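You operate a simulated robot arm through the tools that you are given. There is no shell and no other tool. Be economical: measure what you need, move in short steps, check, and stop when the job is done.

You are at the controls of a simulated robot arm. One attempt, no reset.

Task
Press the dough flat and lay it back on the white board.
Fine: leave the press shut.

Only the result counts: the job must be done as asked and must still hold three seconds after the hand-in. Knocking over, shifting, dropping, spilling or breaking anything else fails it.

Robot
A 7-joint arm with a two-finger parallel gripper, fixed in place. Base frame: the origin is at the foot of the arm, x ahead of it, y to its left, z up; the work surface is at about z = 0. Lengths are in m, angles in degrees, forces in N, time in s.
With the tool pointing down near the work surface it reaches from about 0.22 to 0.58 m from the base axis. Its first joint turns from -66.0 to 66.0 degrees. Payload 2.5 kg.
The tool frame sits at the grasp point between the pads (the TCP): z along the fingers, y along the line on which they close. The tips reach 0.023 m beyond it. The gripper opens to 0.094 m. The fingers are 0.038 m wide and 0.01 m thick; the gripper's body (0.054 by 0.096 m) begins 0.039 m behind the TCP.
Orientation is told as [roll, pitch, yaw] about the base's x, y, z axes, in that order, counted from this pose: with the fingers straight down and closing along the base's y, the tool's x points along the base's -x, its y along +y and its z along -z.

Tools
- The arm moves only by the tool servo_tool. Its argument "rows" is one flat list of numbers, 6 for each row, row after row: the shift along the base's x, y, z in cm, then the turn, a rotation vector about the base's x, y, z in rad. In form: [tx, ty, tz, wx, wy, wz, tx, ty, tz, wx, wy, wz, ...]. A call has 1 to 20 rows; each row shifts and turns the commanded pose from where the row before left it. "grip" is the opening, from 0 (shut) to 1 (fully open), set as the call begins (left out, the last holds). A row lasts 0.2 s, in which the tool goes at most 0.05 m and 8.6 degrees; a call with a longer step from one row to the next is refused whole, and so is a gripper value outside its range. A pose out of reach is approached as far as the arm can. The call stops where the force on the tool passes 90 N (or 10 N more than at its start, if that is more) or the arm is blocked; 0.2 s more then pass. Each finger travels about 0.108 m/s and halts on what it meets, pressing with about 24 N; the grip force reading is that of the motor and also rises with nothing between the fingers. The clock runs only during rows and for 0.2 s after the last one: add rows that do not move to give the fingers time. The reply holds the time, the measured pose of the TCP, the force on the tool along the base axes, the opening and the grip force, in the units named above and with some noise.
- Cameras (640 x 400 px; columns grow to the right, rows downward): "scene" is fixed at [0.1308, -0.4101, 0.5701]; the picture's right is [0.74, -0.67, 0.00], its down [-0.22, -0.24, -0.94] and it looks along [0.64, 0.70, -0.33] (base axes); focal length 265 px, centre (320, 200). "wrist" rides on the gripper at [0.087, 0.016, -0.075] in the tool frame; the picture's right is [-0.18, 0.98, 0.00], its down [-0.58, -0.11, -0.81] and it looks along [-0.79, -0.15, 0.59] (tool axes); focal length 243 px, centre (320, 200). There is no depth. A picture from a camera that has moved, and an enlarged one, comes with that camera's place and axes in the base frame and with its lens.
- grab_frame(camera): a new picture of that camera. The clock stands still meanwhile.
- close_up(camera, box): a new picture of the part [left, top, right, bottom] of that camera's present view, enlarged. The clock stands still meanwhile.
- job_done(): hands the job in; it is judged then, once.

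Work in short steps. Places have to be worked out from the pictures, the camera data and where the tool is seen: move nearer, look again, correct. Check each grasp and each placing, and mend what went wrong. You have 120 turns and 84 pictures in all, those below and enlarged ones among them. Open the gripper and draw the arm clear of the work before you hand the job in, unless the task says otherwise; then end with one line.

The tools are called after "Emit:" as name(argument=value, ...) on one line, values as JSON. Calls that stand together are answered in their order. servo_tool: Moves the arm, as the interface text tells. Its arguments: {"type":"object","properties":{"rows":{"type":"array"},"grip":{"type":"number"}},"required":["rows"]} The other tools are called the same way: grab_frame (camera) takes a picture; close_up (camera, box) takes an enlarged picture of a part of a camera's view; job_done () hands the job in.

At the start:

```text
time: 0.0
position: [0.3337, 0.0072, 0.482]
orientation: [0.0, 0.1, -0.1]
wrist_force: [0.8, -0.3, -0.2]
grip_width: 0.0941
grasp_force: 0.0
```

scene: 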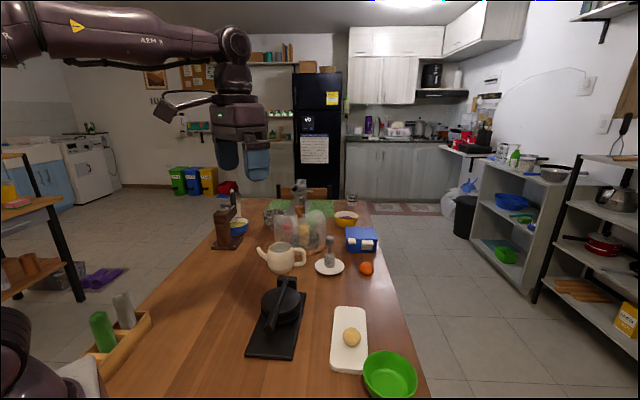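
wrist: 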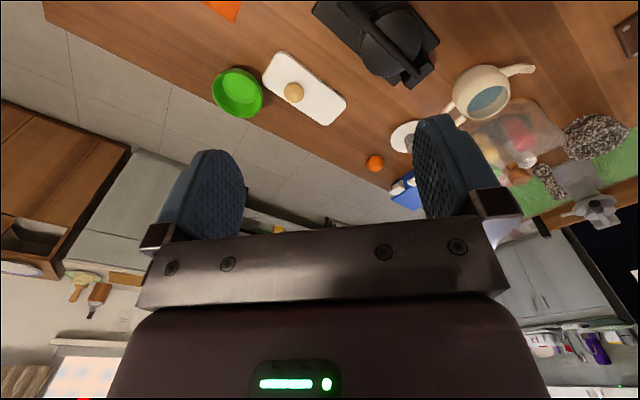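

I'll start with enlarged views of the press, the dough and the board.

Emit:
close_up(camera="scene", box=[220, 230, 440, 400])

Emit:
close_up(camera="wrist", box=[200, 0, 460, 150])

```text
2.35 times, centred on (330, 315) of scene
camera zoom: at [0.1308, -0.4101, 0.5701], right [0.74, -0.67, 0.0], down [-0.22, -0.24, -0.94], along [0.64, 0.7, -0.33], focal length 623 px, centre (296, -71)
```

zoom: 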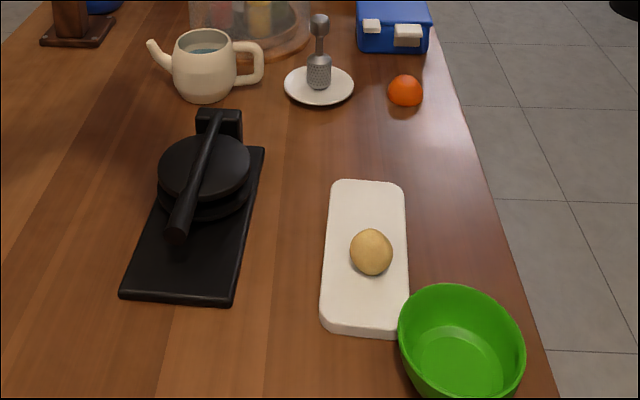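

```text
2.46 times, centred on (330, 75) of wrist
camera zoom: at [0.2478, 0.0239, 0.5559], right [0.18, 0.98, 0.0], down [0.58, -0.11, 0.81], along [0.79, -0.15, -0.59], focal length 597 px, centre (295, 508)
```

zoom: 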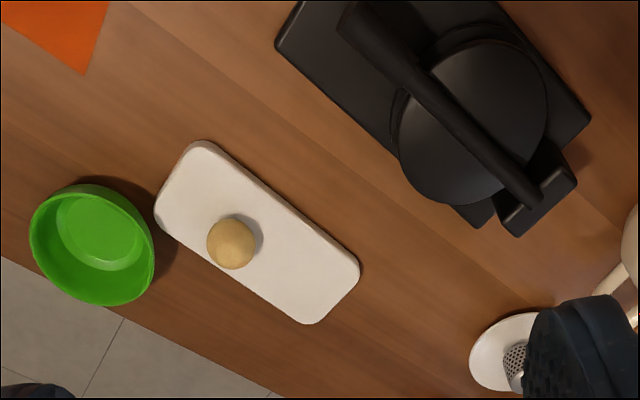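

The press looks like a lid with a handle that is hinged at its far end. The handle tip is at about (0.376, 0.037, 0.088) and the hinge near (0.52, 0.175). The dough is at about (0.53, -0.087). I'll yaw to line up with the press and come closer to look.

Emit:
servo_tool(rows=[0.6, 0.5, -3.4, 0, 0, 0.1466, 0.6, 0.5, -3.4, 0, 0, 0.1466, 0.6, 0.5, -3.4, 0, 0, 0.1466, 0.6, 0.5, -3.4, 0, 0, 0.1466, 0.6, 0.5, -3.4, 0, 0, 0.1466, 0, 0, 0, 0, 0, 0], grip=1)

Emit:
grab_frame(camera="wrist")

Emit:
close_up(camera="scene", box=[230, 265, 330, 365])

```text
time: 1.4
position: [0.364, 0.0323, 0.3127]
orientation: [0.0, 0.1, 42.2]
wrist_force: [0.3, 1.1, 0.6]
grip_width: 0.0938
grasp_force: 0.0
```

```text
79 pictures are left
camera wrist: at [0.2894, -0.0135, 0.3862], right [-0.52, 0.85, 0.0], down [0.5, 0.31, 0.81], along [0.69, 0.42, -0.59], focal length 243 px, centre (320, 200)
```

wrist: 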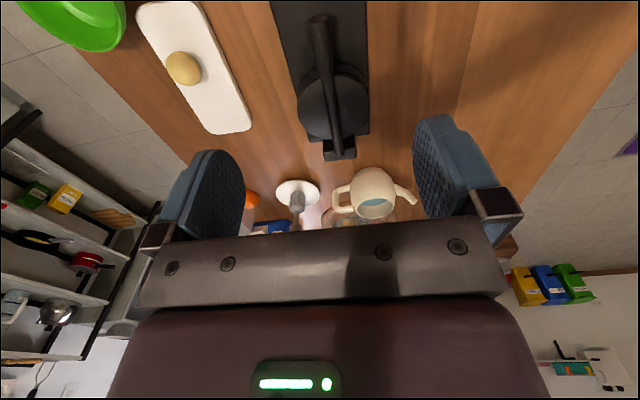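

```text
4.00 times, centred on (280, 315) of scene
camera zoom: at [0.1308, -0.4101, 0.5701], right [0.74, -0.67, 0.0], down [-0.22, -0.24, -0.94], along [0.64, 0.7, -0.33], focal length 1060 px, centre (480, -260)
```

zoom: 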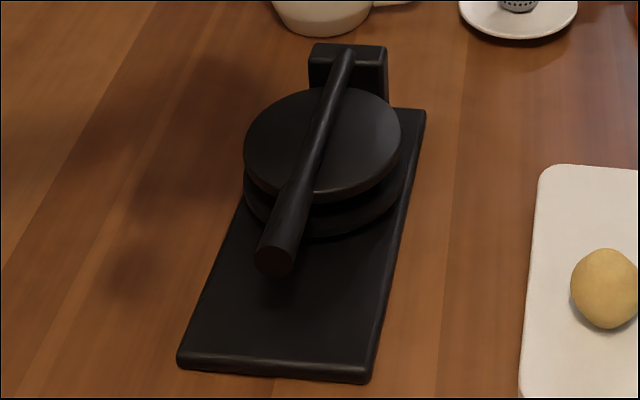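

The handle line runs at about 41° and the yaw matches it. I'll go down above the handle near its free end and stop short of it to check the alignment.

Emit:
servo_tool(rows=[0.55, 0.37, -4, 0, 0, 0, 0.55, 0.37, -4, 0, 0, 0, 0.55, 0.37, -4, 0, 0, 0, 0.55, 0.37, -4, 0, 0, 0, 0, 0, 0, 0, 0, 0])

Emit:
close_up(camera="scene", box=[200, 200, 360, 360])

Emit:
grab_frame(camera="wrist")

```text
time: 2.6
position: [0.3851, 0.0454, 0.153]
orientation: [0.0, 0.1, 41.9]
wrist_force: [0.4, -0.5, 0.8]
grip_width: 0.0942
grasp_force: 0.0
```

```text
2.50 times, centred on (280, 280) of scene
camera zoom: at [0.1308, -0.4101, 0.5701], right [0.74, -0.67, 0.0], down [-0.22, -0.24, -0.94], along [0.64, 0.7, -0.33], focal length 662 px, centre (420, 0)
```

zoom: 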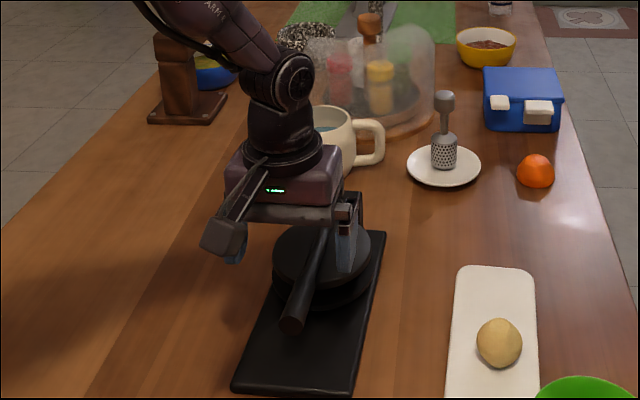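

```text
76 pictures are left
camera wrist: at [0.3111, 0.0001, 0.2272], right [-0.52, 0.85, 0.0], down [0.51, 0.31, 0.81], along [0.69, 0.42, -0.59], focal length 243 px, centre (320, 200)
```

wrist: 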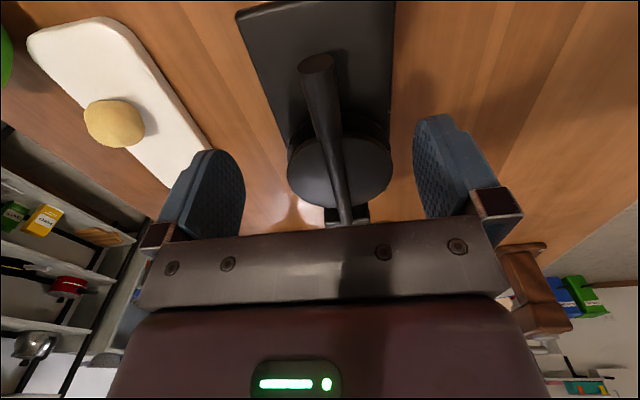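

The handle is centred to within about 3 mm. I'll go down around it and close the fingers.

Emit:
servo_tool(rows=[-0.1, 0.1, -2.5, 0, 0, 0, -0.1, 0.1, -2.2, 0, 0, 0, 0, 0.05, -2.0, 0, 0, 0, 0, 0, 0, 0, 0, 0])

Emit:
servo_tool(rows=[0, 0, 0, 0, 0, 0, 0, 0, 0, 0, 0, 0, 0, 0, 0, 0, 0, 0], grip=0)

Emit:
grab_frame(camera="wrist")

Emit:
close_up(camera="scene", box=[200, 220, 340, 360])

```text
time: 3.6
position: [0.3841, 0.0506, 0.0846]
orientation: [0.0, 0.1, 41.9]
wrist_force: [-0.7, -0.4, 0.2]
grip_width: 0.0939
grasp_force: 0.0
```

```text
time: 4.4
position: [0.3862, 0.0473, 0.086]
orientation: [-0.2, -0.1, 41.8]
wrist_force: [11.9, -15.1, 1.9]
grip_width: 0.0289
grasp_force: 24.2
```

```text
75 pictures are left
camera wrist: at [0.311, 0.0029, 0.1595], right [-0.52, 0.86, 0.0], down [0.5, 0.31, 0.81], along [0.69, 0.42, -0.59], focal length 243 px, centre (320, 200)
```

wrist: 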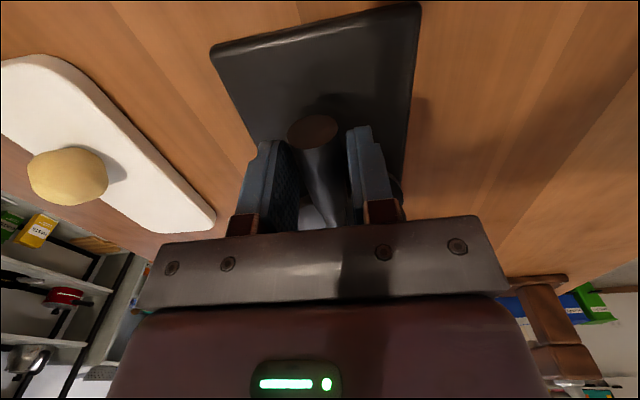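

```text
2.86 times, centred on (270, 290) of scene
camera zoom: at [0.1308, -0.4102, 0.5701], right [0.74, -0.67, 0.0], down [-0.22, -0.24, -0.94], along [0.64, 0.7, -0.33], focal length 757 px, centre (463, -57)
```

zoom: 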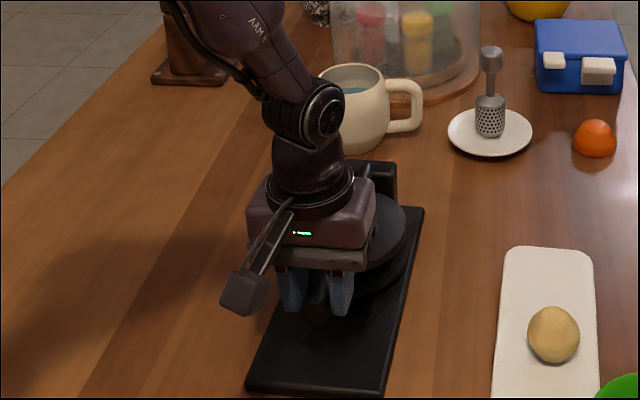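

The handle is held, opening 29 mm, with a side load of about 19 N. I'll relax that and start lifting along the arc around the hinge, about 10° first.

Emit:
servo_tool(rows=[0.2, -0.25, 0, 0, 0, 0, 0.15, 0.13, 1.5, 0, 0, 0, 0.27, 0.23, 1.57, 0, 0, 0, 0, 0, 0, 0, 0, 0])

Emit:
close_up(camera="scene", box=[200, 220, 340, 360])

```text
time: 5.4
position: [0.3885, 0.0511, 0.1156]
orientation: [0.1, 0.3, 42.0]
wrist_force: [-4.9, -12.1, -2.0]
grip_width: 0.0288
grasp_force: 23.8
```

```text
2.86 times, centred on (270, 290) of scene
camera zoom: at [0.1308, -0.4101, 0.5701], right [0.74, -0.67, 0.0], down [-0.22, -0.24, -0.94], along [0.64, 0.7, -0.33], focal length 757 px, centre (463, -57)
```

zoom: 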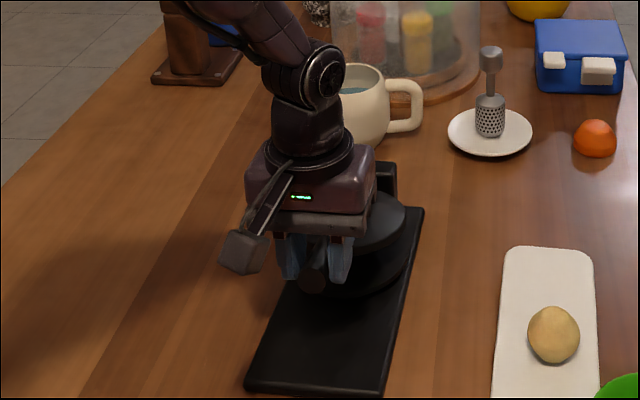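

The lid lifts with the handle. There is about 12 N pushing the tool outward, so the hinge sits slightly higher than I assumed. I'll continue along a corrected arc.

Emit:
servo_tool(rows=[0.22, 0.19, 1.5, 0, 0, 0, 0.3, 0.26, 1.5, 0, 0, 0, 0.48, 0.42, 1.4, 0, 0, 0, 0.58, 0.5, 1.37, 0, 0, 0, 0, 0, 0, 0, 0, 0])

Emit:
close_up(camera="scene", box=[200, 200, 360, 360])

```text
time: 6.6
position: [0.4056, 0.0647, 0.1742]
orientation: [0.1, 0.2, 42.0]
wrist_force: [-14.1, 5.6, -1.7]
grip_width: 0.0286
grasp_force: 23.9
```

```text
2.50 times, centred on (280, 280) of scene
camera zoom: at [0.1308, -0.4101, 0.5701], right [0.74, -0.67, 0.0], down [-0.22, -0.24, -0.94], along [0.64, 0.7, -0.33], focal length 662 px, centre (420, 0)
```

zoom: 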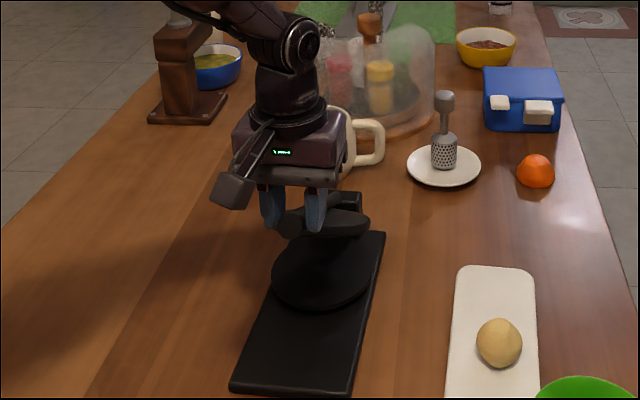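

The lid is tracking well. I'll carry on to about 60° with a small lateral correction.

Emit:
servo_tool(rows=[0.6, 0.71, 1.25, 0, 0, 0, 0.65, 0.66, 1.25, 0, 0, 0, 0.85, 0.74, 1.07, 0, 0, 0, 0.85, 0.74, 1.07, 0, 0, 0, 0.98, 0.85, 0.86, 0, 0, 0, 0.98, 0.85, 0.86, 0, 0, 0, 0, 0, 0, 0, 0, 0])

Emit:
close_up(camera="scene", box=[200, 180, 360, 340])

```text
time: 8.2
position: [0.4551, 0.1099, 0.2383]
orientation: [0.1, 0.0, 42.1]
wrist_force: [-10.1, 3.0, 2.3]
grip_width: 0.0289
grasp_force: 24.0
```

```text
2.50 times, centred on (280, 260) of scene
camera zoom: at [0.1308, -0.4101, 0.5702], right [0.74, -0.67, 0.0], down [-0.22, -0.24, -0.94], along [0.64, 0.7, -0.33], focal length 662 px, centre (420, 50)
```

zoom: 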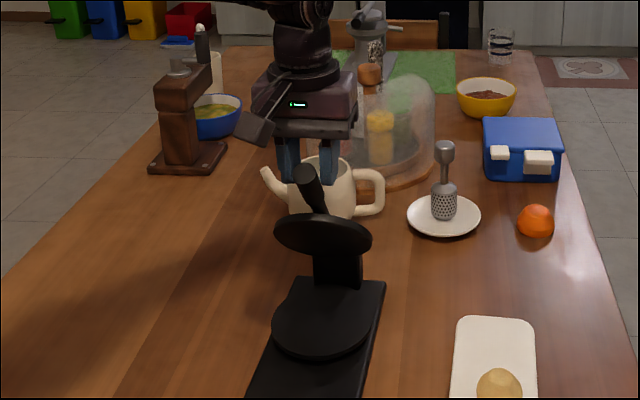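

At about 60°. I'll continue to about 90°.

Emit:
servo_tool(rows=[1.08, 0.93, 0.62, 0, 0, 0, 1.08, 0.93, 0.62, 0, 0, 0, 1.14, 0.99, 0.36, 0, 0, 0, 1.14, 0.99, 0.36, 0, 0, 0, 1.17, 1.02, 0.09, 0, 0, 0, 1.17, 1.02, 0.09, 0, 0, 0, 0, 0, 0, 0, 0, 0])

Emit:
close_up(camera="scene", box=[220, 160, 380, 320])

```text
time: 9.8
position: [0.5227, 0.1697, 0.2595]
orientation: [0.1, 0.2, 42.0]
wrist_force: [-9.2, 5.8, 3.7]
grip_width: 0.0288
grasp_force: 24.2
```

```text
2.50 times, centred on (300, 240) of scene
camera zoom: at [0.1308, -0.4101, 0.5702], right [0.74, -0.67, 0.0], down [-0.22, -0.24, -0.94], along [0.64, 0.7, -0.33], focal length 662 px, centre (370, 100)
```

zoom: 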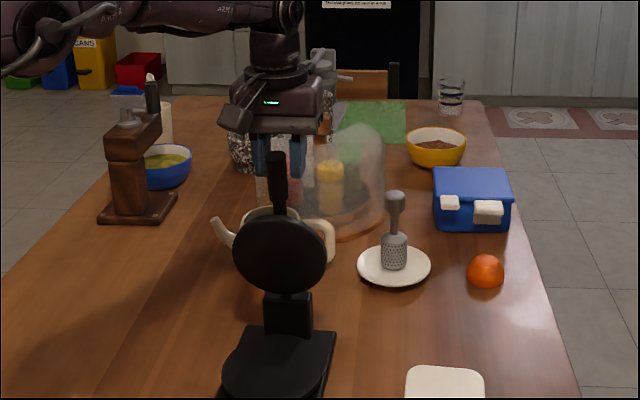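

The lid is close to vertical. I'll go on by about 10° and feel for the stop.

Emit:
servo_tool(rows=[1.16, 1.01, -0.1, 0, 0, 0, 1.16, 1.01, -0.2, 0, 0, 0, 0, 0, 0, 0, 0, 0])

Emit:
close_up(camera="scene", box=[220, 160, 380, 320])

```text
time: 10.6
position: [0.546, 0.1888, 0.2577]
orientation: [0.1, -0.1, 42.1]
wrist_force: [-8.5, 9.0, 10.9]
grip_width: 0.0286
grasp_force: 24.2
```

```text
2.50 times, centred on (300, 240) of scene
camera zoom: at [0.1308, -0.4101, 0.5702], right [0.74, -0.67, 0.0], down [-0.22, -0.24, -0.94], along [0.64, 0.7, -0.33], focal length 662 px, centre (370, 100)
```

zoom: 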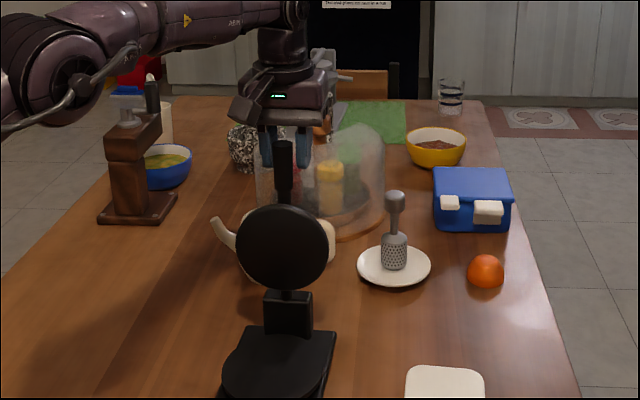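

There's no stop yet. I'll go a little further and watch the force.

Emit:
servo_tool(rows=[1.1, 0.96, -0.35, 0, 0, 0, 0, 0, 0, 0, 0, 0])

```text
time: 11.2
position: [0.5578, 0.1957, 0.2501]
orientation: [-0.2, 0.3, 41.8]
wrist_force: [0.4, 0.2, 0.4]
grip_width: 0.0001
grasp_force: 24.2
```

The fingers have closed on nothing, so the handle slipped out. I'll look at where the lid is.

Emit:
close_up(camera="scene", box=[220, 160, 380, 320])

Emit:
grab_frame(camera="wrist")

```text
2.50 times, centred on (300, 240) of scene
camera zoom: at [0.1308, -0.4102, 0.5701], right [0.74, -0.67, 0.0], down [-0.22, -0.24, -0.94], along [0.64, 0.7, -0.33], focal length 662 px, centre (370, 100)
```

zoom: 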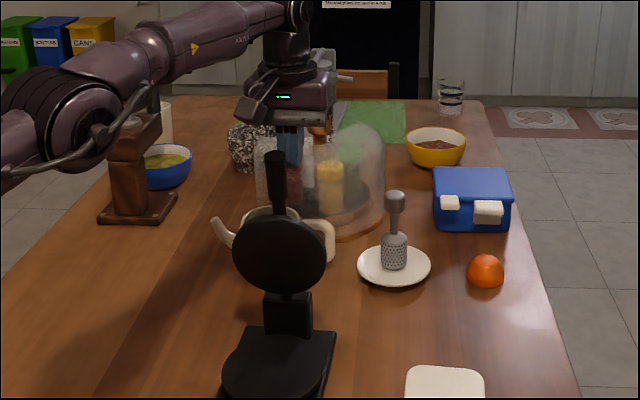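

```text
67 pictures are left
camera wrist: at [0.4827, 0.1509, 0.3245], right [-0.52, 0.86, 0.0], down [0.51, 0.31, 0.8], along [0.69, 0.41, -0.59], focal length 243 px, centre (320, 200)
```

wrist: 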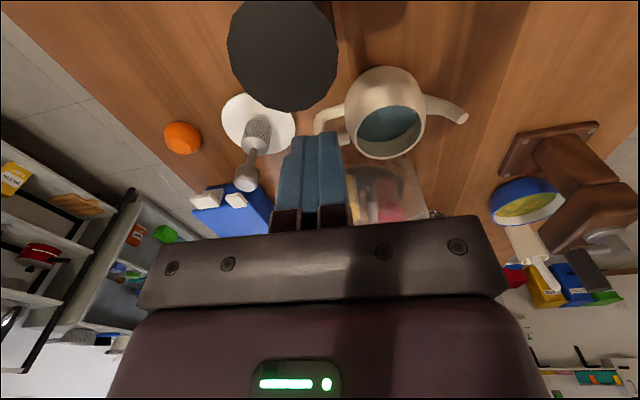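

The lid now stands nearly vertical with the handle tip on the robot side of the fingers. I'll raise the hand straight up, wait, and see whether the lid stays put.

Emit:
servo_tool(rows=[0, 0, 3, 0, 0, 0, 0, 0, 4, 0, 0, 0, 0, 0, 4, 0, 0, 0, 0, 0, 0, 0, 0, 0])

Emit:
close_up(camera="scene", box=[220, 160, 380, 320])

Emit:
grab_frame(camera="wrist")

```text
time: 12.2
position: [0.5331, 0.1865, 0.3542]
orientation: [-0.1, 0.1, 42.0]
wrist_force: [0.0, 0.0, -0.9]
grip_width: 0.0002
grasp_force: 24.1
out of reach, approached as far as the arm can: row 1, 2, 3
```

```text
2.50 times, centred on (300, 240) of scene
camera zoom: at [0.1308, -0.4101, 0.5701], right [0.74, -0.67, 0.0], down [-0.22, -0.24, -0.94], along [0.64, 0.7, -0.33], focal length 662 px, centre (370, 100)
```

zoom: 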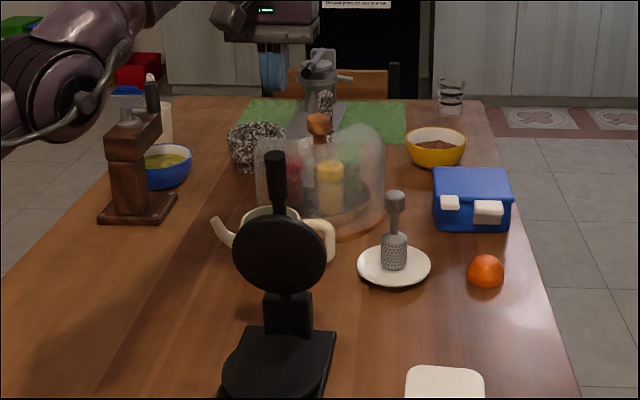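

```text
65 pictures are left
camera wrist: at [0.458, 0.14, 0.4285], right [-0.52, 0.85, 0.0], down [0.51, 0.31, 0.81], along [0.69, 0.42, -0.59], focal length 243 px, centre (320, 200)
```

wrist: 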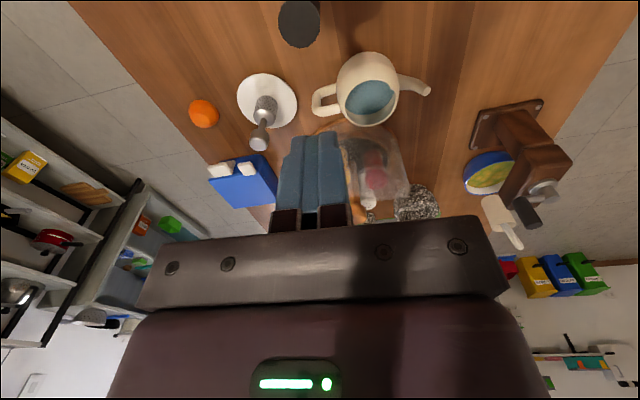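

The lid stays open by itself. I'll move high over to the dough at about (0.531, -0.087) with the gripper open.

Emit:
servo_tool(rows=[-0.4, -4, 0, 0, 0, 0, -0.3, -4, 0, 0, 0, 0, -0.3, -4, 0, 0, 0, 0, 0, -4, -1, 0, 0, 0, 0, -4, -3, 0, 0, 0, 0, -4, -4, 0, 0, 0, 0, -3.4, -4, 0, 0, 0, 0, 0, 0, 0, 0, 0], grip=1)

Emit:
grab_frame(camera="wrist")

```text
refused: row 6 steps farther than a row can; nothing moved
```

```text
64 pictures are left
camera wrist: at [0.458, 0.14, 0.4285], right [-0.52, 0.85, 0.0], down [0.51, 0.31, 0.81], along [0.69, 0.42, -0.59], focal length 243 px, centre (320, 200)
```

wrist: 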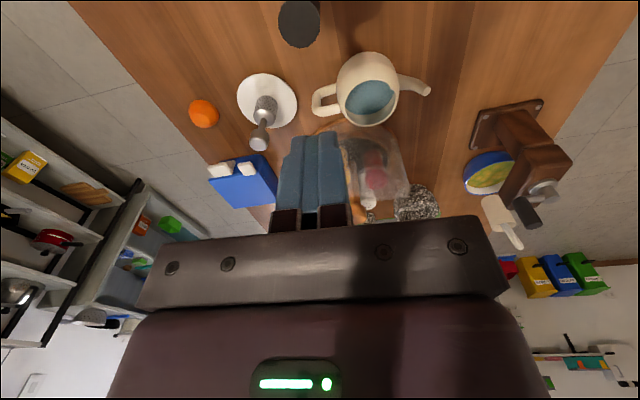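

One row's step was too long, so I'll repeat the move with smaller steps.

Emit:
servo_tool(rows=[-0.4, -4, 0, 0, 0, 0, -0.3, -4, 0, 0, 0, 0, -0.3, -4, 0, 0, 0, 0, 0, -4, -1, 0, 0, 0, 0, -4, -2.5, 0, 0, 0, 0, -3.6, -3, 0, 0, 0, 0, -3.4, -3, 0, 0, 0, 0, 0, -3, 0, 0, 0, 0, 0, 0, 0, 0, 0], grip=1)

Emit:
grab_frame(camera="wrist")

Emit:
grab_frame(camera="scene")

```text
time: 14.2
position: [0.586, -0.0788, 0.2522]
orientation: [0.0, 0.1, 42.0]
wrist_force: [-0.3, -0.5, 1.0]
grip_width: 0.094
grasp_force: 0.0
out of reach, approached as far as the arm can: row 1, 2, 3, 4, 5, 6, 7, 8
```

```text
63 pictures are left
camera wrist: at [0.511, -0.1244, 0.3259], right [-0.52, 0.85, 0.0], down [0.51, 0.31, 0.81], along [0.69, 0.42, -0.59], focal length 243 px, centre (320, 200)
```

wrist: 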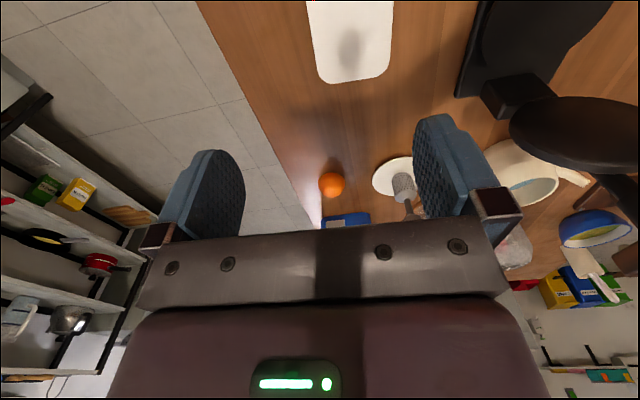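

```text
62 pictures are left
```

scene: 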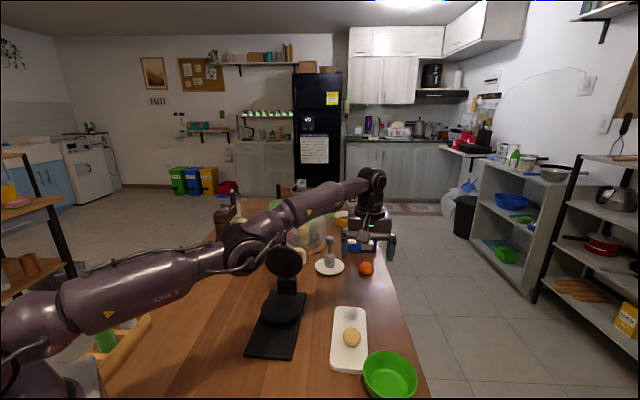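

The commanded pose was past the reach limit, so I'll pull back in x toward the dough.

Emit:
servo_tool(rows=[-3, 0, 0, 0, 0, 0, -3, 0, -2, 0, 0, 0, -2, 0, -2, 0, 0, 0, 0, 0, 0, 0, 0, 0])

Emit:
grab_frame(camera="wrist")

```text
time: 15.2
position: [0.5891, -0.0891, 0.2203]
orientation: [0.0, 0.1, 41.9]
wrist_force: [0.6, -0.2, -1.2]
grip_width: 0.0941
grasp_force: 0.1
out of reach, approached as far as the arm can: row 1, 2, 3
```

```text
61 pictures are left
camera wrist: at [0.5145, -0.1347, 0.2945], right [-0.52, 0.85, 0.0], down [0.51, 0.31, 0.81], along [0.69, 0.42, -0.59], focal length 243 px, centre (320, 200)
```

wrist: 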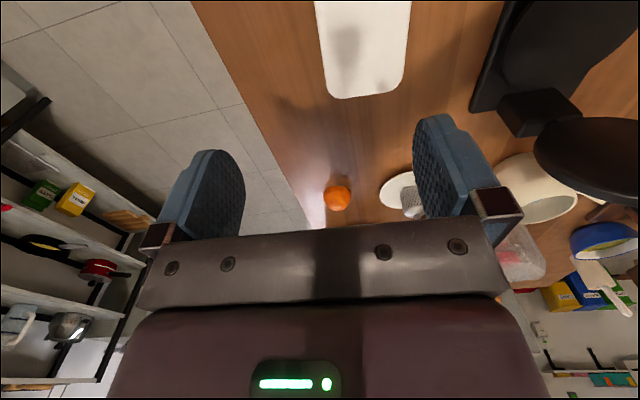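

The arm still reads out of reach, so I'll pull further back in x and check the response.

Emit:
servo_tool(rows=[-4, 0, 0, 0, 0, 0, 0, 0, 0, 0, 0, 0])

```text
time: 15.8
position: [0.5875, -0.0954, 0.2294]
orientation: [0.2, 0.1, 42.0]
wrist_force: [-0.3, 0.9, 1.0]
grip_width: 0.0942
grasp_force: 0.0
out of reach, approached as far as the arm can: row 1
```

Emit:
servo_tool(rows=[-4, 0, 0, 0, 0, 0, 0, 0, 0, 0, 0, 0, 0, 0, 0, 0, 0, 0])

```text
time: 16.6
position: [0.5849, -0.1008, 0.2332]
orientation: [0.1, 0.2, 42.1]
wrist_force: [0.5, -0.2, 0.0]
grip_width: 0.0938
grasp_force: 0.0
out of reach, approached as far as the arm can: row 1
```

The arm hardly follows in x. It may be a wrist limit at this yaw on the right-hand side, so I'll turn the yaw back about 25° and see if it frees up.

Emit:
servo_tool(rows=[0, 0, 0, 0, 0, -0.146, 0, 0, 0, 0, 0, -0.146, 0, 0, 0, 0, 0, -0.146, 0, 0, 0, 0, 0, 0])

Emit:
grab_frame(camera="scene")

```text
time: 17.6
position: [0.5865, -0.1005, 0.2314]
orientation: [0.0, 0.1, 16.7]
wrist_force: [0.3, 0.2, -0.1]
grip_width: 0.0939
grasp_force: 0.1
```

```text
60 pictures are left
```

scene: 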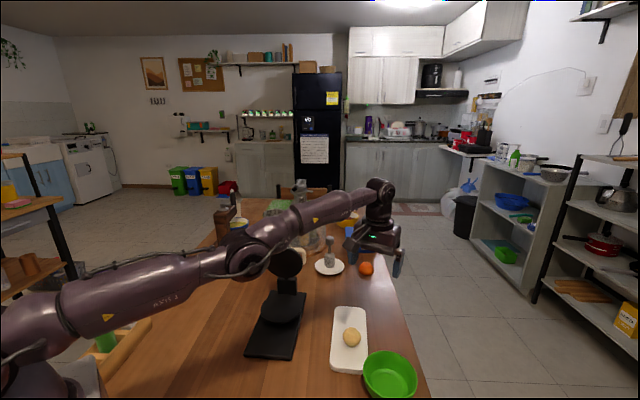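

That yaw is reachable. Now I'll draw back in x.

Emit:
servo_tool(rows=[-2.5, 0, 0, 0, 0, 0, -2.5, 0, 0, 0, 0, 0, -2.5, 0, 0, 0, 0, 0, 0, 0, 0, 0, 0, 0])

Emit:
grab_frame(camera="wrist")

```text
time: 18.6
position: [0.5834, -0.1087, 0.2391]
orientation: [0.1, 0.0, 16.8]
wrist_force: [0.7, 0.1, -0.3]
grip_width: 0.0941
grasp_force: 0.0
out of reach, approached as far as the arm can: row 1, 2, 3
```

```text
59 pictures are left
camera wrist: at [0.4963, -0.1184, 0.3126], right [-0.11, 0.99, 0.0], down [0.59, 0.06, 0.81], along [0.8, 0.09, -0.59], focal length 243 px, centre (320, 200)
```

wrist: 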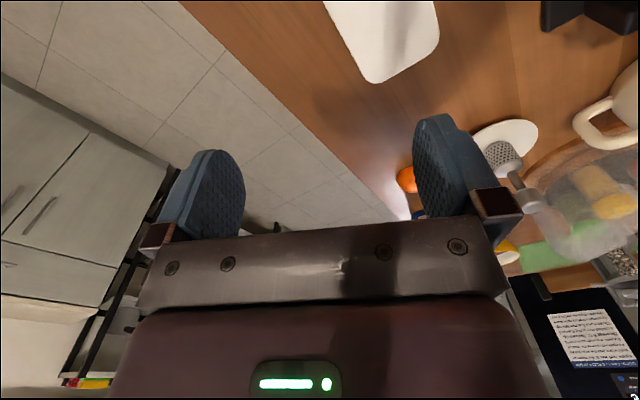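

The elbow appears stretched straight, so moves in x only slide the hand sideways. I'll command a retreat straight toward the shoulder (inward, slightly down).

Emit:
servo_tool(rows=[-1.9, 0.35, -0.4, 0, 0, 0, -1.9, 0.35, -0.4, 0, 0, 0, -1.9, 0.35, -0.4, 0, 0, 0, -1.9, 0.35, -0.4, 0, 0, 0, 0, 0, 0, 0, 0, 0])

```text
time: 19.8
position: [0.5836, -0.1095, 0.2387]
orientation: [0.1, 0.1, 16.8]
wrist_force: [-0.7, 0.6, -0.1]
grip_width: 0.0941
grasp_force: 0.0
out of reach, approached as far as the arm can: row 1, 2, 3, 4
```

The arm is stuck at an outstretched singularity. Pitching the tool uses the elbow joint too, so I'll swing the tips toward the robot (wrist roughly fixed) to bend the elbow, then retreat.

Emit:
servo_tool(rows=[-3.2, 0.5, 0.2, 0, 0.14, 0, -3.2, 0.5, 0.6, 0, 0.14, 0, -3.2, 0.5, 1, 0, 0.14, 0, 0, 0, 0, 0, 0, 0])

```text
time: 20.8
position: [0.5035, -0.0968, 0.2587]
orientation: [7.5, 22.9, 18.3]
wrist_force: [-0.3, -0.5, 0.0]
grip_width: 0.0941
grasp_force: 0.0
out of reach, approached as far as the arm can: row 1, 2
```

The last row was reached, so it's freeing up. Next I'll retreat inward with the same tilt.

Emit:
servo_tool(rows=[-2, 0.3, 0, 0, 0, 0, -2, 0.3, 0, 0, 0, 0, -2, 0.3, 0, 0, 0, 0, 0, 0, 0, 0, 0, 0])

```text
time: 21.8
position: [0.4442, -0.0882, 0.2581]
orientation: [7.4, 23.0, 18.2]
wrist_force: [0.2, -1.0, 0.1]
grip_width: 0.094
grasp_force: 0.1
```

It's free. I'll bring the tool back to vertical while moving toward the dough.

Emit:
servo_tool(rows=[1, 0, -1, 0, -0.14, 0, 1, 0, -1, 0, -0.14, 0, 1, 0, -1, 0, -0.14, 0, 1, 0, -2, 0, 0, 0, 0, 0, 0, 0, 0, 0])

Emit:
grab_frame(camera="wrist")

Emit:
grab_frame(camera="scene")

```text
time: 23.0
position: [0.4846, -0.0884, 0.2106]
orientation: [0.0, 0.0, 16.8]
wrist_force: [0.1, 0.6, -0.6]
grip_width: 0.0939
grasp_force: 0.1
```

```text
58 pictures are left
camera wrist: at [0.3975, -0.0973, 0.2831], right [-0.11, 0.99, 0.0], down [0.59, 0.06, 0.81], along [0.8, 0.09, -0.59], focal length 243 px, centre (320, 200)
```

wrist: 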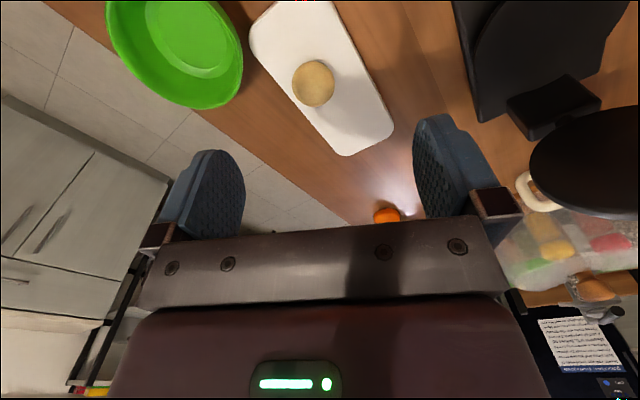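

```text
57 pictures are left
```

scene: 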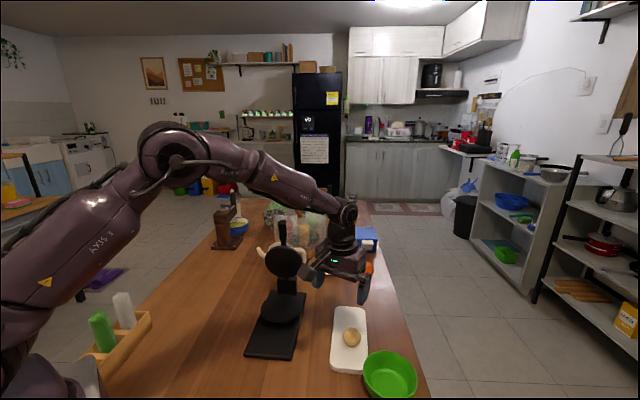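

The dough is confirmed at about (0.530, -0.088). I'll descend over it to z ≈ 0.10 and check.

Emit:
servo_tool(rows=[1.5, 0, -2.5, 0, 0, 0, 1.5, 0, -3, 0, 0, 0, 1.5, 0, -3, 0, 0, 0, 0, 0, -2.5, 0, 0, 0, 0, 0, 0, 0, 0, 0])

Emit:
grab_frame(camera="wrist")

Emit:
close_up(camera="scene", box=[280, 260, 440, 400])

```text
time: 24.2
position: [0.5288, -0.0857, 0.0995]
orientation: [0.1, -0.1, 16.8]
wrist_force: [-0.1, 0.7, 0.0]
grip_width: 0.0941
grasp_force: 0.0
```

```text
56 pictures are left
camera wrist: at [0.443, -0.0951, 0.1734], right [-0.11, 0.99, 0.0], down [0.59, 0.06, 0.81], along [0.8, 0.09, -0.59], focal length 243 px, centre (320, 200)
```

wrist: 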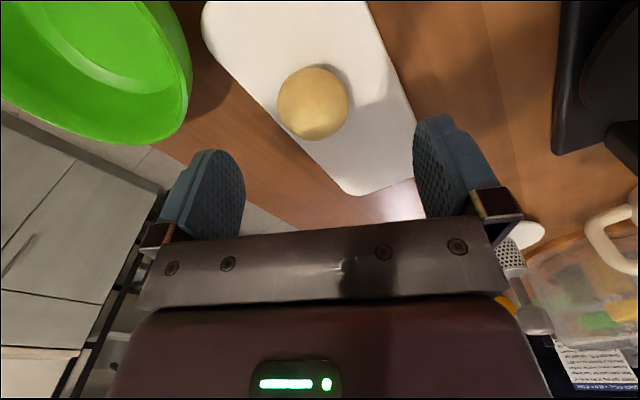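

```text
2.86 times, centred on (360, 330) of scene
camera zoom: at [0.1308, -0.4101, 0.5701], right [0.74, -0.67, 0.0], down [-0.22, -0.24, -0.94], along [0.64, 0.7, -0.33], focal length 757 px, centre (206, -171)
```

zoom: 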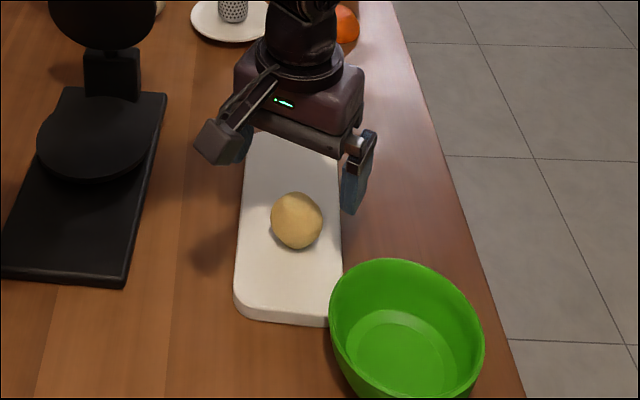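

The dough is about 4 mm further to -y and roughly 45 mm across. I'll go down around it and close part way so it isn't crushed.

Emit:
servo_tool(rows=[0, -0.2, -2, 0, 0, 0, 0, -0.2, -2, 0, 0, 0, 0, 0, -1.4, 0, 0, 0, 0, 0, 0, 0, 0, 0])

Emit:
servo_tool(rows=[0, 0, 0, 0, 0, 0, 0, 0, 0, 0, 0, 0, 0, 0, 0, 0, 0, 0], grip=0.4)

Emit:
grab_frame(camera="wrist")

```text
time: 25.2
position: [0.5329, -0.0884, 0.0455]
orientation: [-0.1, 0.1, 16.8]
wrist_force: [-0.4, -0.9, 0.1]
grip_width: 0.0942
grasp_force: 0.0
```

```text
time: 26.0
position: [0.5303, -0.0899, 0.0473]
orientation: [0.0, 0.1, 16.8]
wrist_force: [-0.9, 0.2, 0.0]
grip_width: 0.0444
grasp_force: 23.9
```

```text
54 pictures are left
camera wrist: at [0.444, -0.0991, 0.1199], right [-0.11, 0.99, 0.0], down [0.59, 0.06, 0.81], along [0.8, 0.09, -0.59], focal length 243 px, centre (320, 200)
```

wrist: 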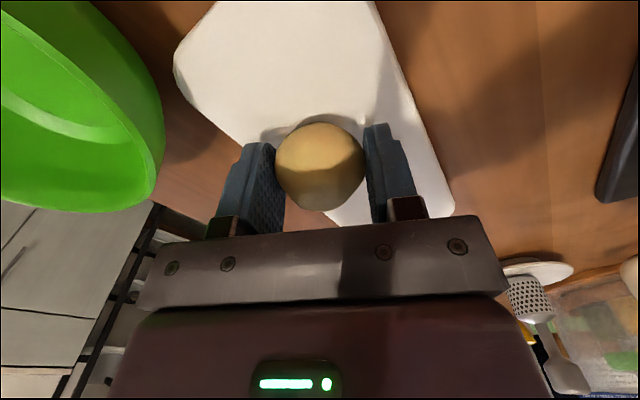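

The dough is held (44 mm). I'll lift it and carry it to the robot side of the press while turning back to the press's yaw.

Emit:
servo_tool(rows=[0, 0, 2, 0, 0, 0, -0.5, 0, 4, 0, 0, 0, -0.5, 0, 4, 0, 0, 0, -0.5, 0, 4, 0, 0, 0, -2.3, 2.4, 1, 0, 0, 0.088, -2.3, 2.4, 0, 0, 0, 0.088, -2.3, 2.4, 0, 0, 0, 0.088, -2.3, 2.4, 0, 0, 0, 0.088, -2.3, 2.4, 0, 0, 0, 0.088, 0, 0, 0, 0, 0, 0])

Emit:
grab_frame(camera="wrist")

Emit:
grab_frame(camera="scene")

```text
time: 28.2
position: [0.3996, 0.0288, 0.1966]
orientation: [-0.1, 0.0, 42.1]
wrist_force: [0.2, 0.4, -0.6]
grip_width: 0.0444
grasp_force: 24.3
```

```text
53 pictures are left
camera wrist: at [0.3252, -0.0175, 0.2694], right [-0.52, 0.85, 0.0], down [0.5, 0.31, 0.81], along [0.69, 0.42, -0.59], focal length 243 px, centre (320, 200)
```

wrist: 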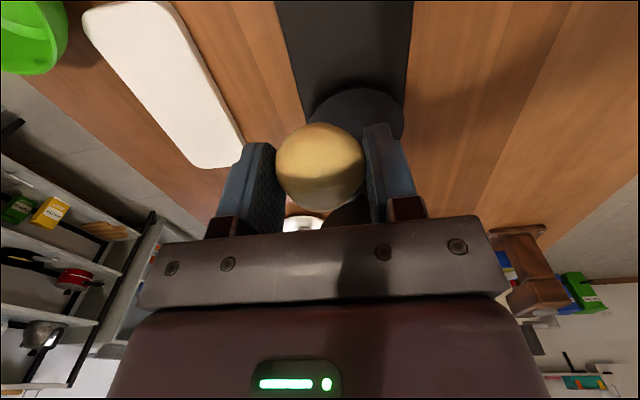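

```text
52 pictures are left
```

scene: 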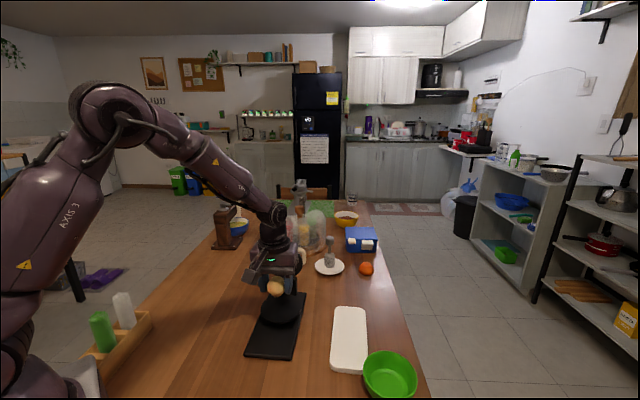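

I'll tilt the hand back by about 15° for lid clearance and move in over the lower disc at about (0.456, 0.110).

Emit:
servo_tool(rows=[1.4, 2, -1, 0.086, -0.098, 0, 1.4, 2, -1.5, 0.086, -0.098, 0, 1.4, 2, -2, 0, 0, 0, 1.3, 2, -2, 0, 0, 0, 0, 0, 0, 0, 0, 0])

Emit:
grab_frame(camera="wrist")

Emit:
close_up(camera="scene", box=[200, 200, 360, 360])

```text
time: 29.4
position: [0.455, 0.1074, 0.1316]
orientation: [-0.2, -15.1, 42.1]
wrist_force: [0.2, 0.0, -0.5]
grip_width: 0.0443
grasp_force: 24.0
```

```text
51 pictures are left
camera wrist: at [0.3685, 0.0506, 0.18], right [-0.53, 0.85, 0.04], down [0.33, 0.16, 0.93], along [0.78, 0.5, -0.37], focal length 243 px, centre (320, 200)
```

wrist: 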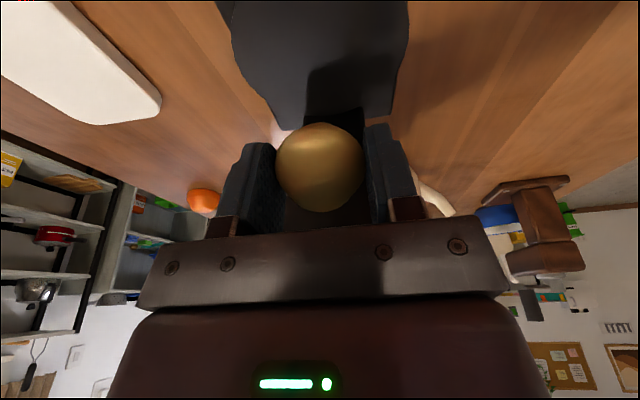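

```text
2.50 times, centred on (280, 280) of scene
camera zoom: at [0.1308, -0.4101, 0.5701], right [0.74, -0.67, 0.0], down [-0.22, -0.24, -0.94], along [0.64, 0.7, -0.33], focal length 662 px, centre (420, 0)
```

zoom: 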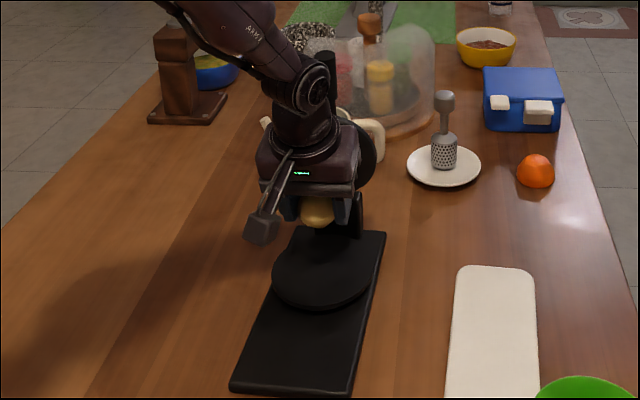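

It's aligned over the disc with clearance to the lid. I'll lower to just above the disc.

Emit:
servo_tool(rows=[0.1, 0.1, -2, 0, 0, 0, 0.1, 0.1, -1.8, 0, 0, 0, 0, 0, -1.0, 0, 0, 0, 0, 0, 0, 0, 0, 0])

Emit:
close_up(camera="scene", box=[220, 240, 340, 360])

Emit:
grab_frame(camera="wrist")

```text
time: 30.4
position: [0.4578, 0.1099, 0.0828]
orientation: [-0.2, -14.9, 42.1]
wrist_force: [-0.4, -0.4, -0.1]
grip_width: 0.0443
grasp_force: 23.8
```

```text
3.33 times, centred on (280, 300) of scene
camera zoom: at [0.1308, -0.4101, 0.5701], right [0.74, -0.67, 0.0], down [-0.22, -0.24, -0.94], along [0.64, 0.7, -0.33], focal length 883 px, centre (453, -133)
```

zoom: 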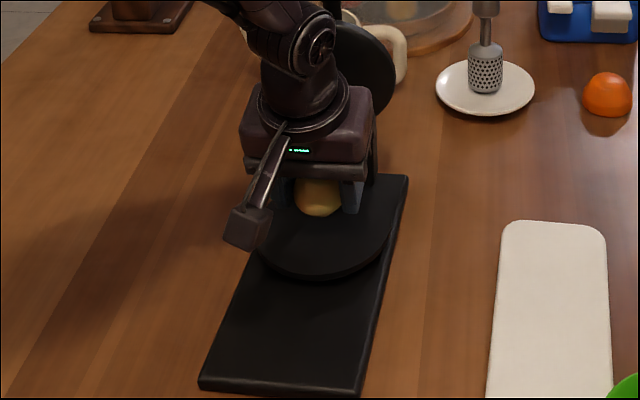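

```text
48 pictures are left
camera wrist: at [0.3703, 0.0537, 0.1313], right [-0.53, 0.85, 0.04], down [0.33, 0.16, 0.93], along [0.78, 0.5, -0.37], focal length 243 px, centre (320, 200)
```

wrist: 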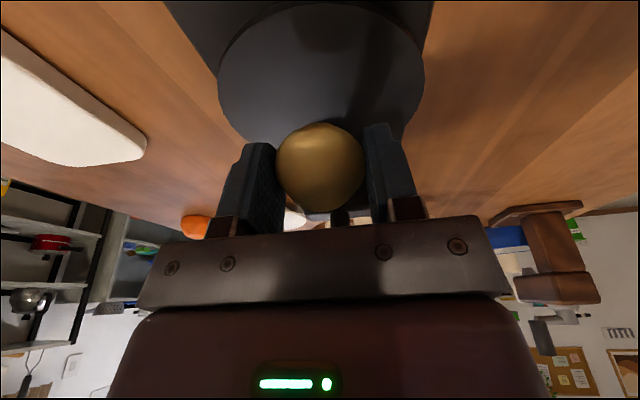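

The near edge of the disc puts its centre at about (0.459, 0.114), right under the dough. I'll lower gently until I feel contact.

Emit:
servo_tool(rows=[0.05, 0.1, -0.5, 0, 0, 0, 0, 0, -0.3, 0, 0, 0, 0, 0, 0, 0, 0, 0])

Emit:
servo_tool(rows=[0, 0, -0.3, 0, 0, 0, 0, 0, 0, 0, 0, 0])

Emit:
servo_tool(rows=[0, 0, -0.3, 0, 0, 0, 0, 0, 0, 0, 0, 0])

```text
time: 31.2
position: [0.4568, 0.1126, 0.0747]
orientation: [-0.2, -14.9, 42.1]
wrist_force: [-0.1, 0.8, -0.7]
grip_width: 0.0443
grasp_force: 24.4
```

```text
time: 31.8
position: [0.4572, 0.1114, 0.072]
orientation: [-0.2, -14.9, 42.2]
wrist_force: [0.3, -0.1, -1.2]
grip_width: 0.0441
grasp_force: 23.6
```

```text
time: 32.4
position: [0.4567, 0.1121, 0.0674]
orientation: [-0.2, -14.9, 42.1]
wrist_force: [0.6, -0.5, -1.5]
grip_width: 0.0444
grasp_force: 23.8
```

Emit:
close_up(camera="scene", box=[240, 260, 320, 340])

Emit:
servo_tool(rows=[0, 0, -0.3, 0, 0, 0, 0, 0, 0, 0, 0, 0])

```text
5.00 times, centred on (280, 300) of scene
camera zoom: at [0.1308, -0.4101, 0.5701], right [0.74, -0.67, 0.0], down [-0.22, -0.24, -0.94], along [0.64, 0.7, -0.33], focal length 1325 px, centre (520, -300)
```

zoom: 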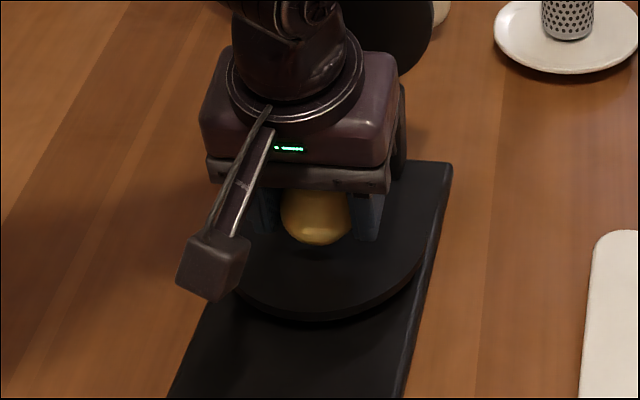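

```text
time: 33.0
position: [0.4568, 0.1121, 0.0652]
orientation: [-0.1, -15.0, 42.1]
wrist_force: [-0.6, 0.2, -1.2]
grip_width: 0.0443
grasp_force: 24.1
```

There's no clear contact yet (dough bottom about 0.033). I'll keep lowering in small steps.

Emit:
servo_tool(rows=[0, 0, -0.3, 0, 0, 0, 0, 0, 0, 0, 0, 0])

Emit:
servo_tool(rows=[0, 0, -0.3, 0, 0, 0, 0, 0, 0, 0, 0, 0])

Emit:
close_up(camera="scene", box=[240, 260, 320, 340])

```text
time: 33.6
position: [0.4569, 0.1118, 0.0617]
orientation: [-0.2, -15.0, 42.0]
wrist_force: [0.5, -0.3, -0.6]
grip_width: 0.0444
grasp_force: 23.9
```

```text
time: 34.2
position: [0.4587, 0.1117, 0.0607]
orientation: [-0.4, -15.2, 42.2]
wrist_force: [-1.4, -1.3, 17.5]
grip_width: 0.0442
grasp_force: 23.7
```

```text
5.00 times, centred on (280, 300) of scene
camera zoom: at [0.1307, -0.4102, 0.5701], right [0.74, -0.67, 0.0], down [-0.22, -0.24, -0.94], along [0.64, 0.7, -0.33], focal length 1325 px, centre (520, -300)
```

zoom: 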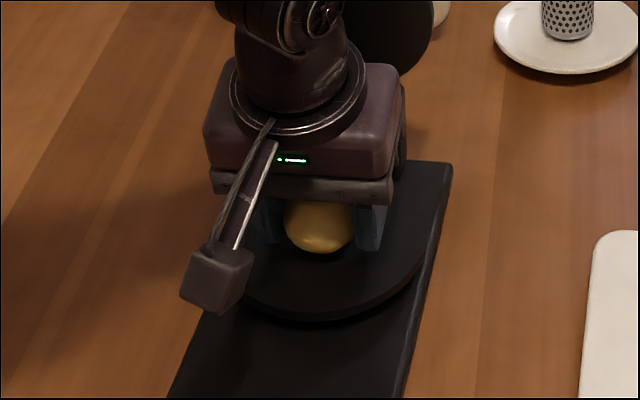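

There's contact now (17 N). I'll ease up a hair, release, then withdraw upward and back.

Emit:
servo_tool(rows=[0, 0, 0.15, 0, 0, 0, 0, 0, 0, 0, 0, 0])

Emit:
servo_tool(rows=[0, 0, 0, 0, 0, 0, 0, 0, 0, 0, 0, 0, 0, 0, 0, 0, 0, 0], grip=1)

Emit:
servo_tool(rows=[-0.3, -0.3, 1.5, 0, 0, 0, -0.8, -0.7, 3, 0, 0, 0, -1, -1, 3, 0, 0, 0, -1, -1, 3, 0, 0, 0, 0, 0, 0, 0, 0, 0])

Emit:
grab_frame(camera="wrist")

Emit:
close_up(camera="scene", box=[200, 200, 360, 360])

```text
time: 34.8
position: [0.4566, 0.1114, 0.0615]
orientation: [-0.1, -14.7, 42.0]
wrist_force: [2.4, 0.0, 4.3]
grip_width: 0.0442
grasp_force: 23.7
```

```text
time: 35.6
position: [0.4569, 0.1117, 0.0611]
orientation: [-0.3, -14.9, 42.2]
wrist_force: [0.6, -0.2, 0.3]
grip_width: 0.0938
grasp_force: 0.0
```

```text
time: 36.8
position: [0.4259, 0.0807, 0.1656]
orientation: [-0.1, -14.9, 42.1]
wrist_force: [-0.2, 0.0, 0.3]
grip_width: 0.0941
grasp_force: 0.1
```

```text
45 pictures are left
camera wrist: at [0.3391, 0.0238, 0.2144], right [-0.53, 0.85, 0.04], down [0.33, 0.16, 0.93], along [0.78, 0.5, -0.37], focal length 243 px, centre (320, 200)
```

wrist: 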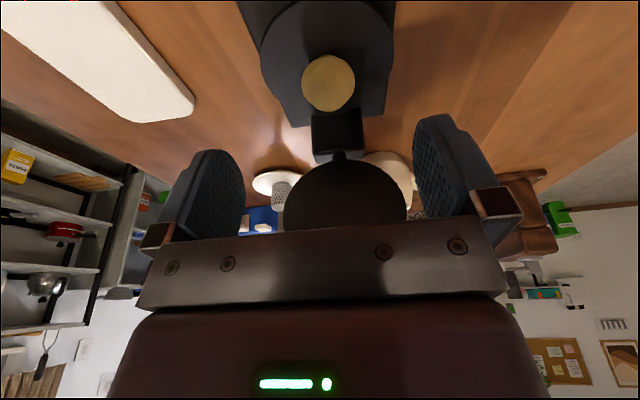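

```text
2.50 times, centred on (280, 280) of scene
camera zoom: at [0.1308, -0.4101, 0.5701], right [0.74, -0.67, 0.0], down [-0.22, -0.24, -0.94], along [0.64, 0.7, -0.33], focal length 662 px, centre (420, 0)
```

zoom: 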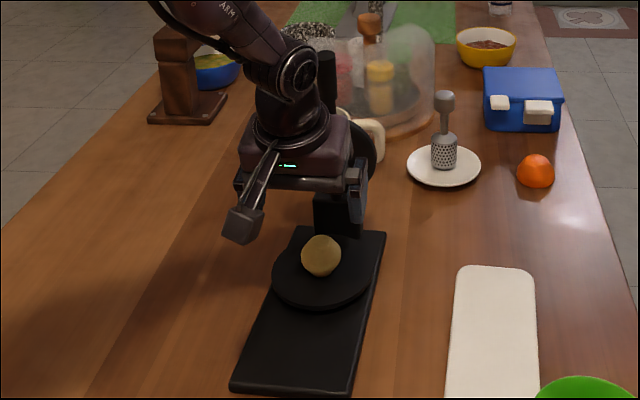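

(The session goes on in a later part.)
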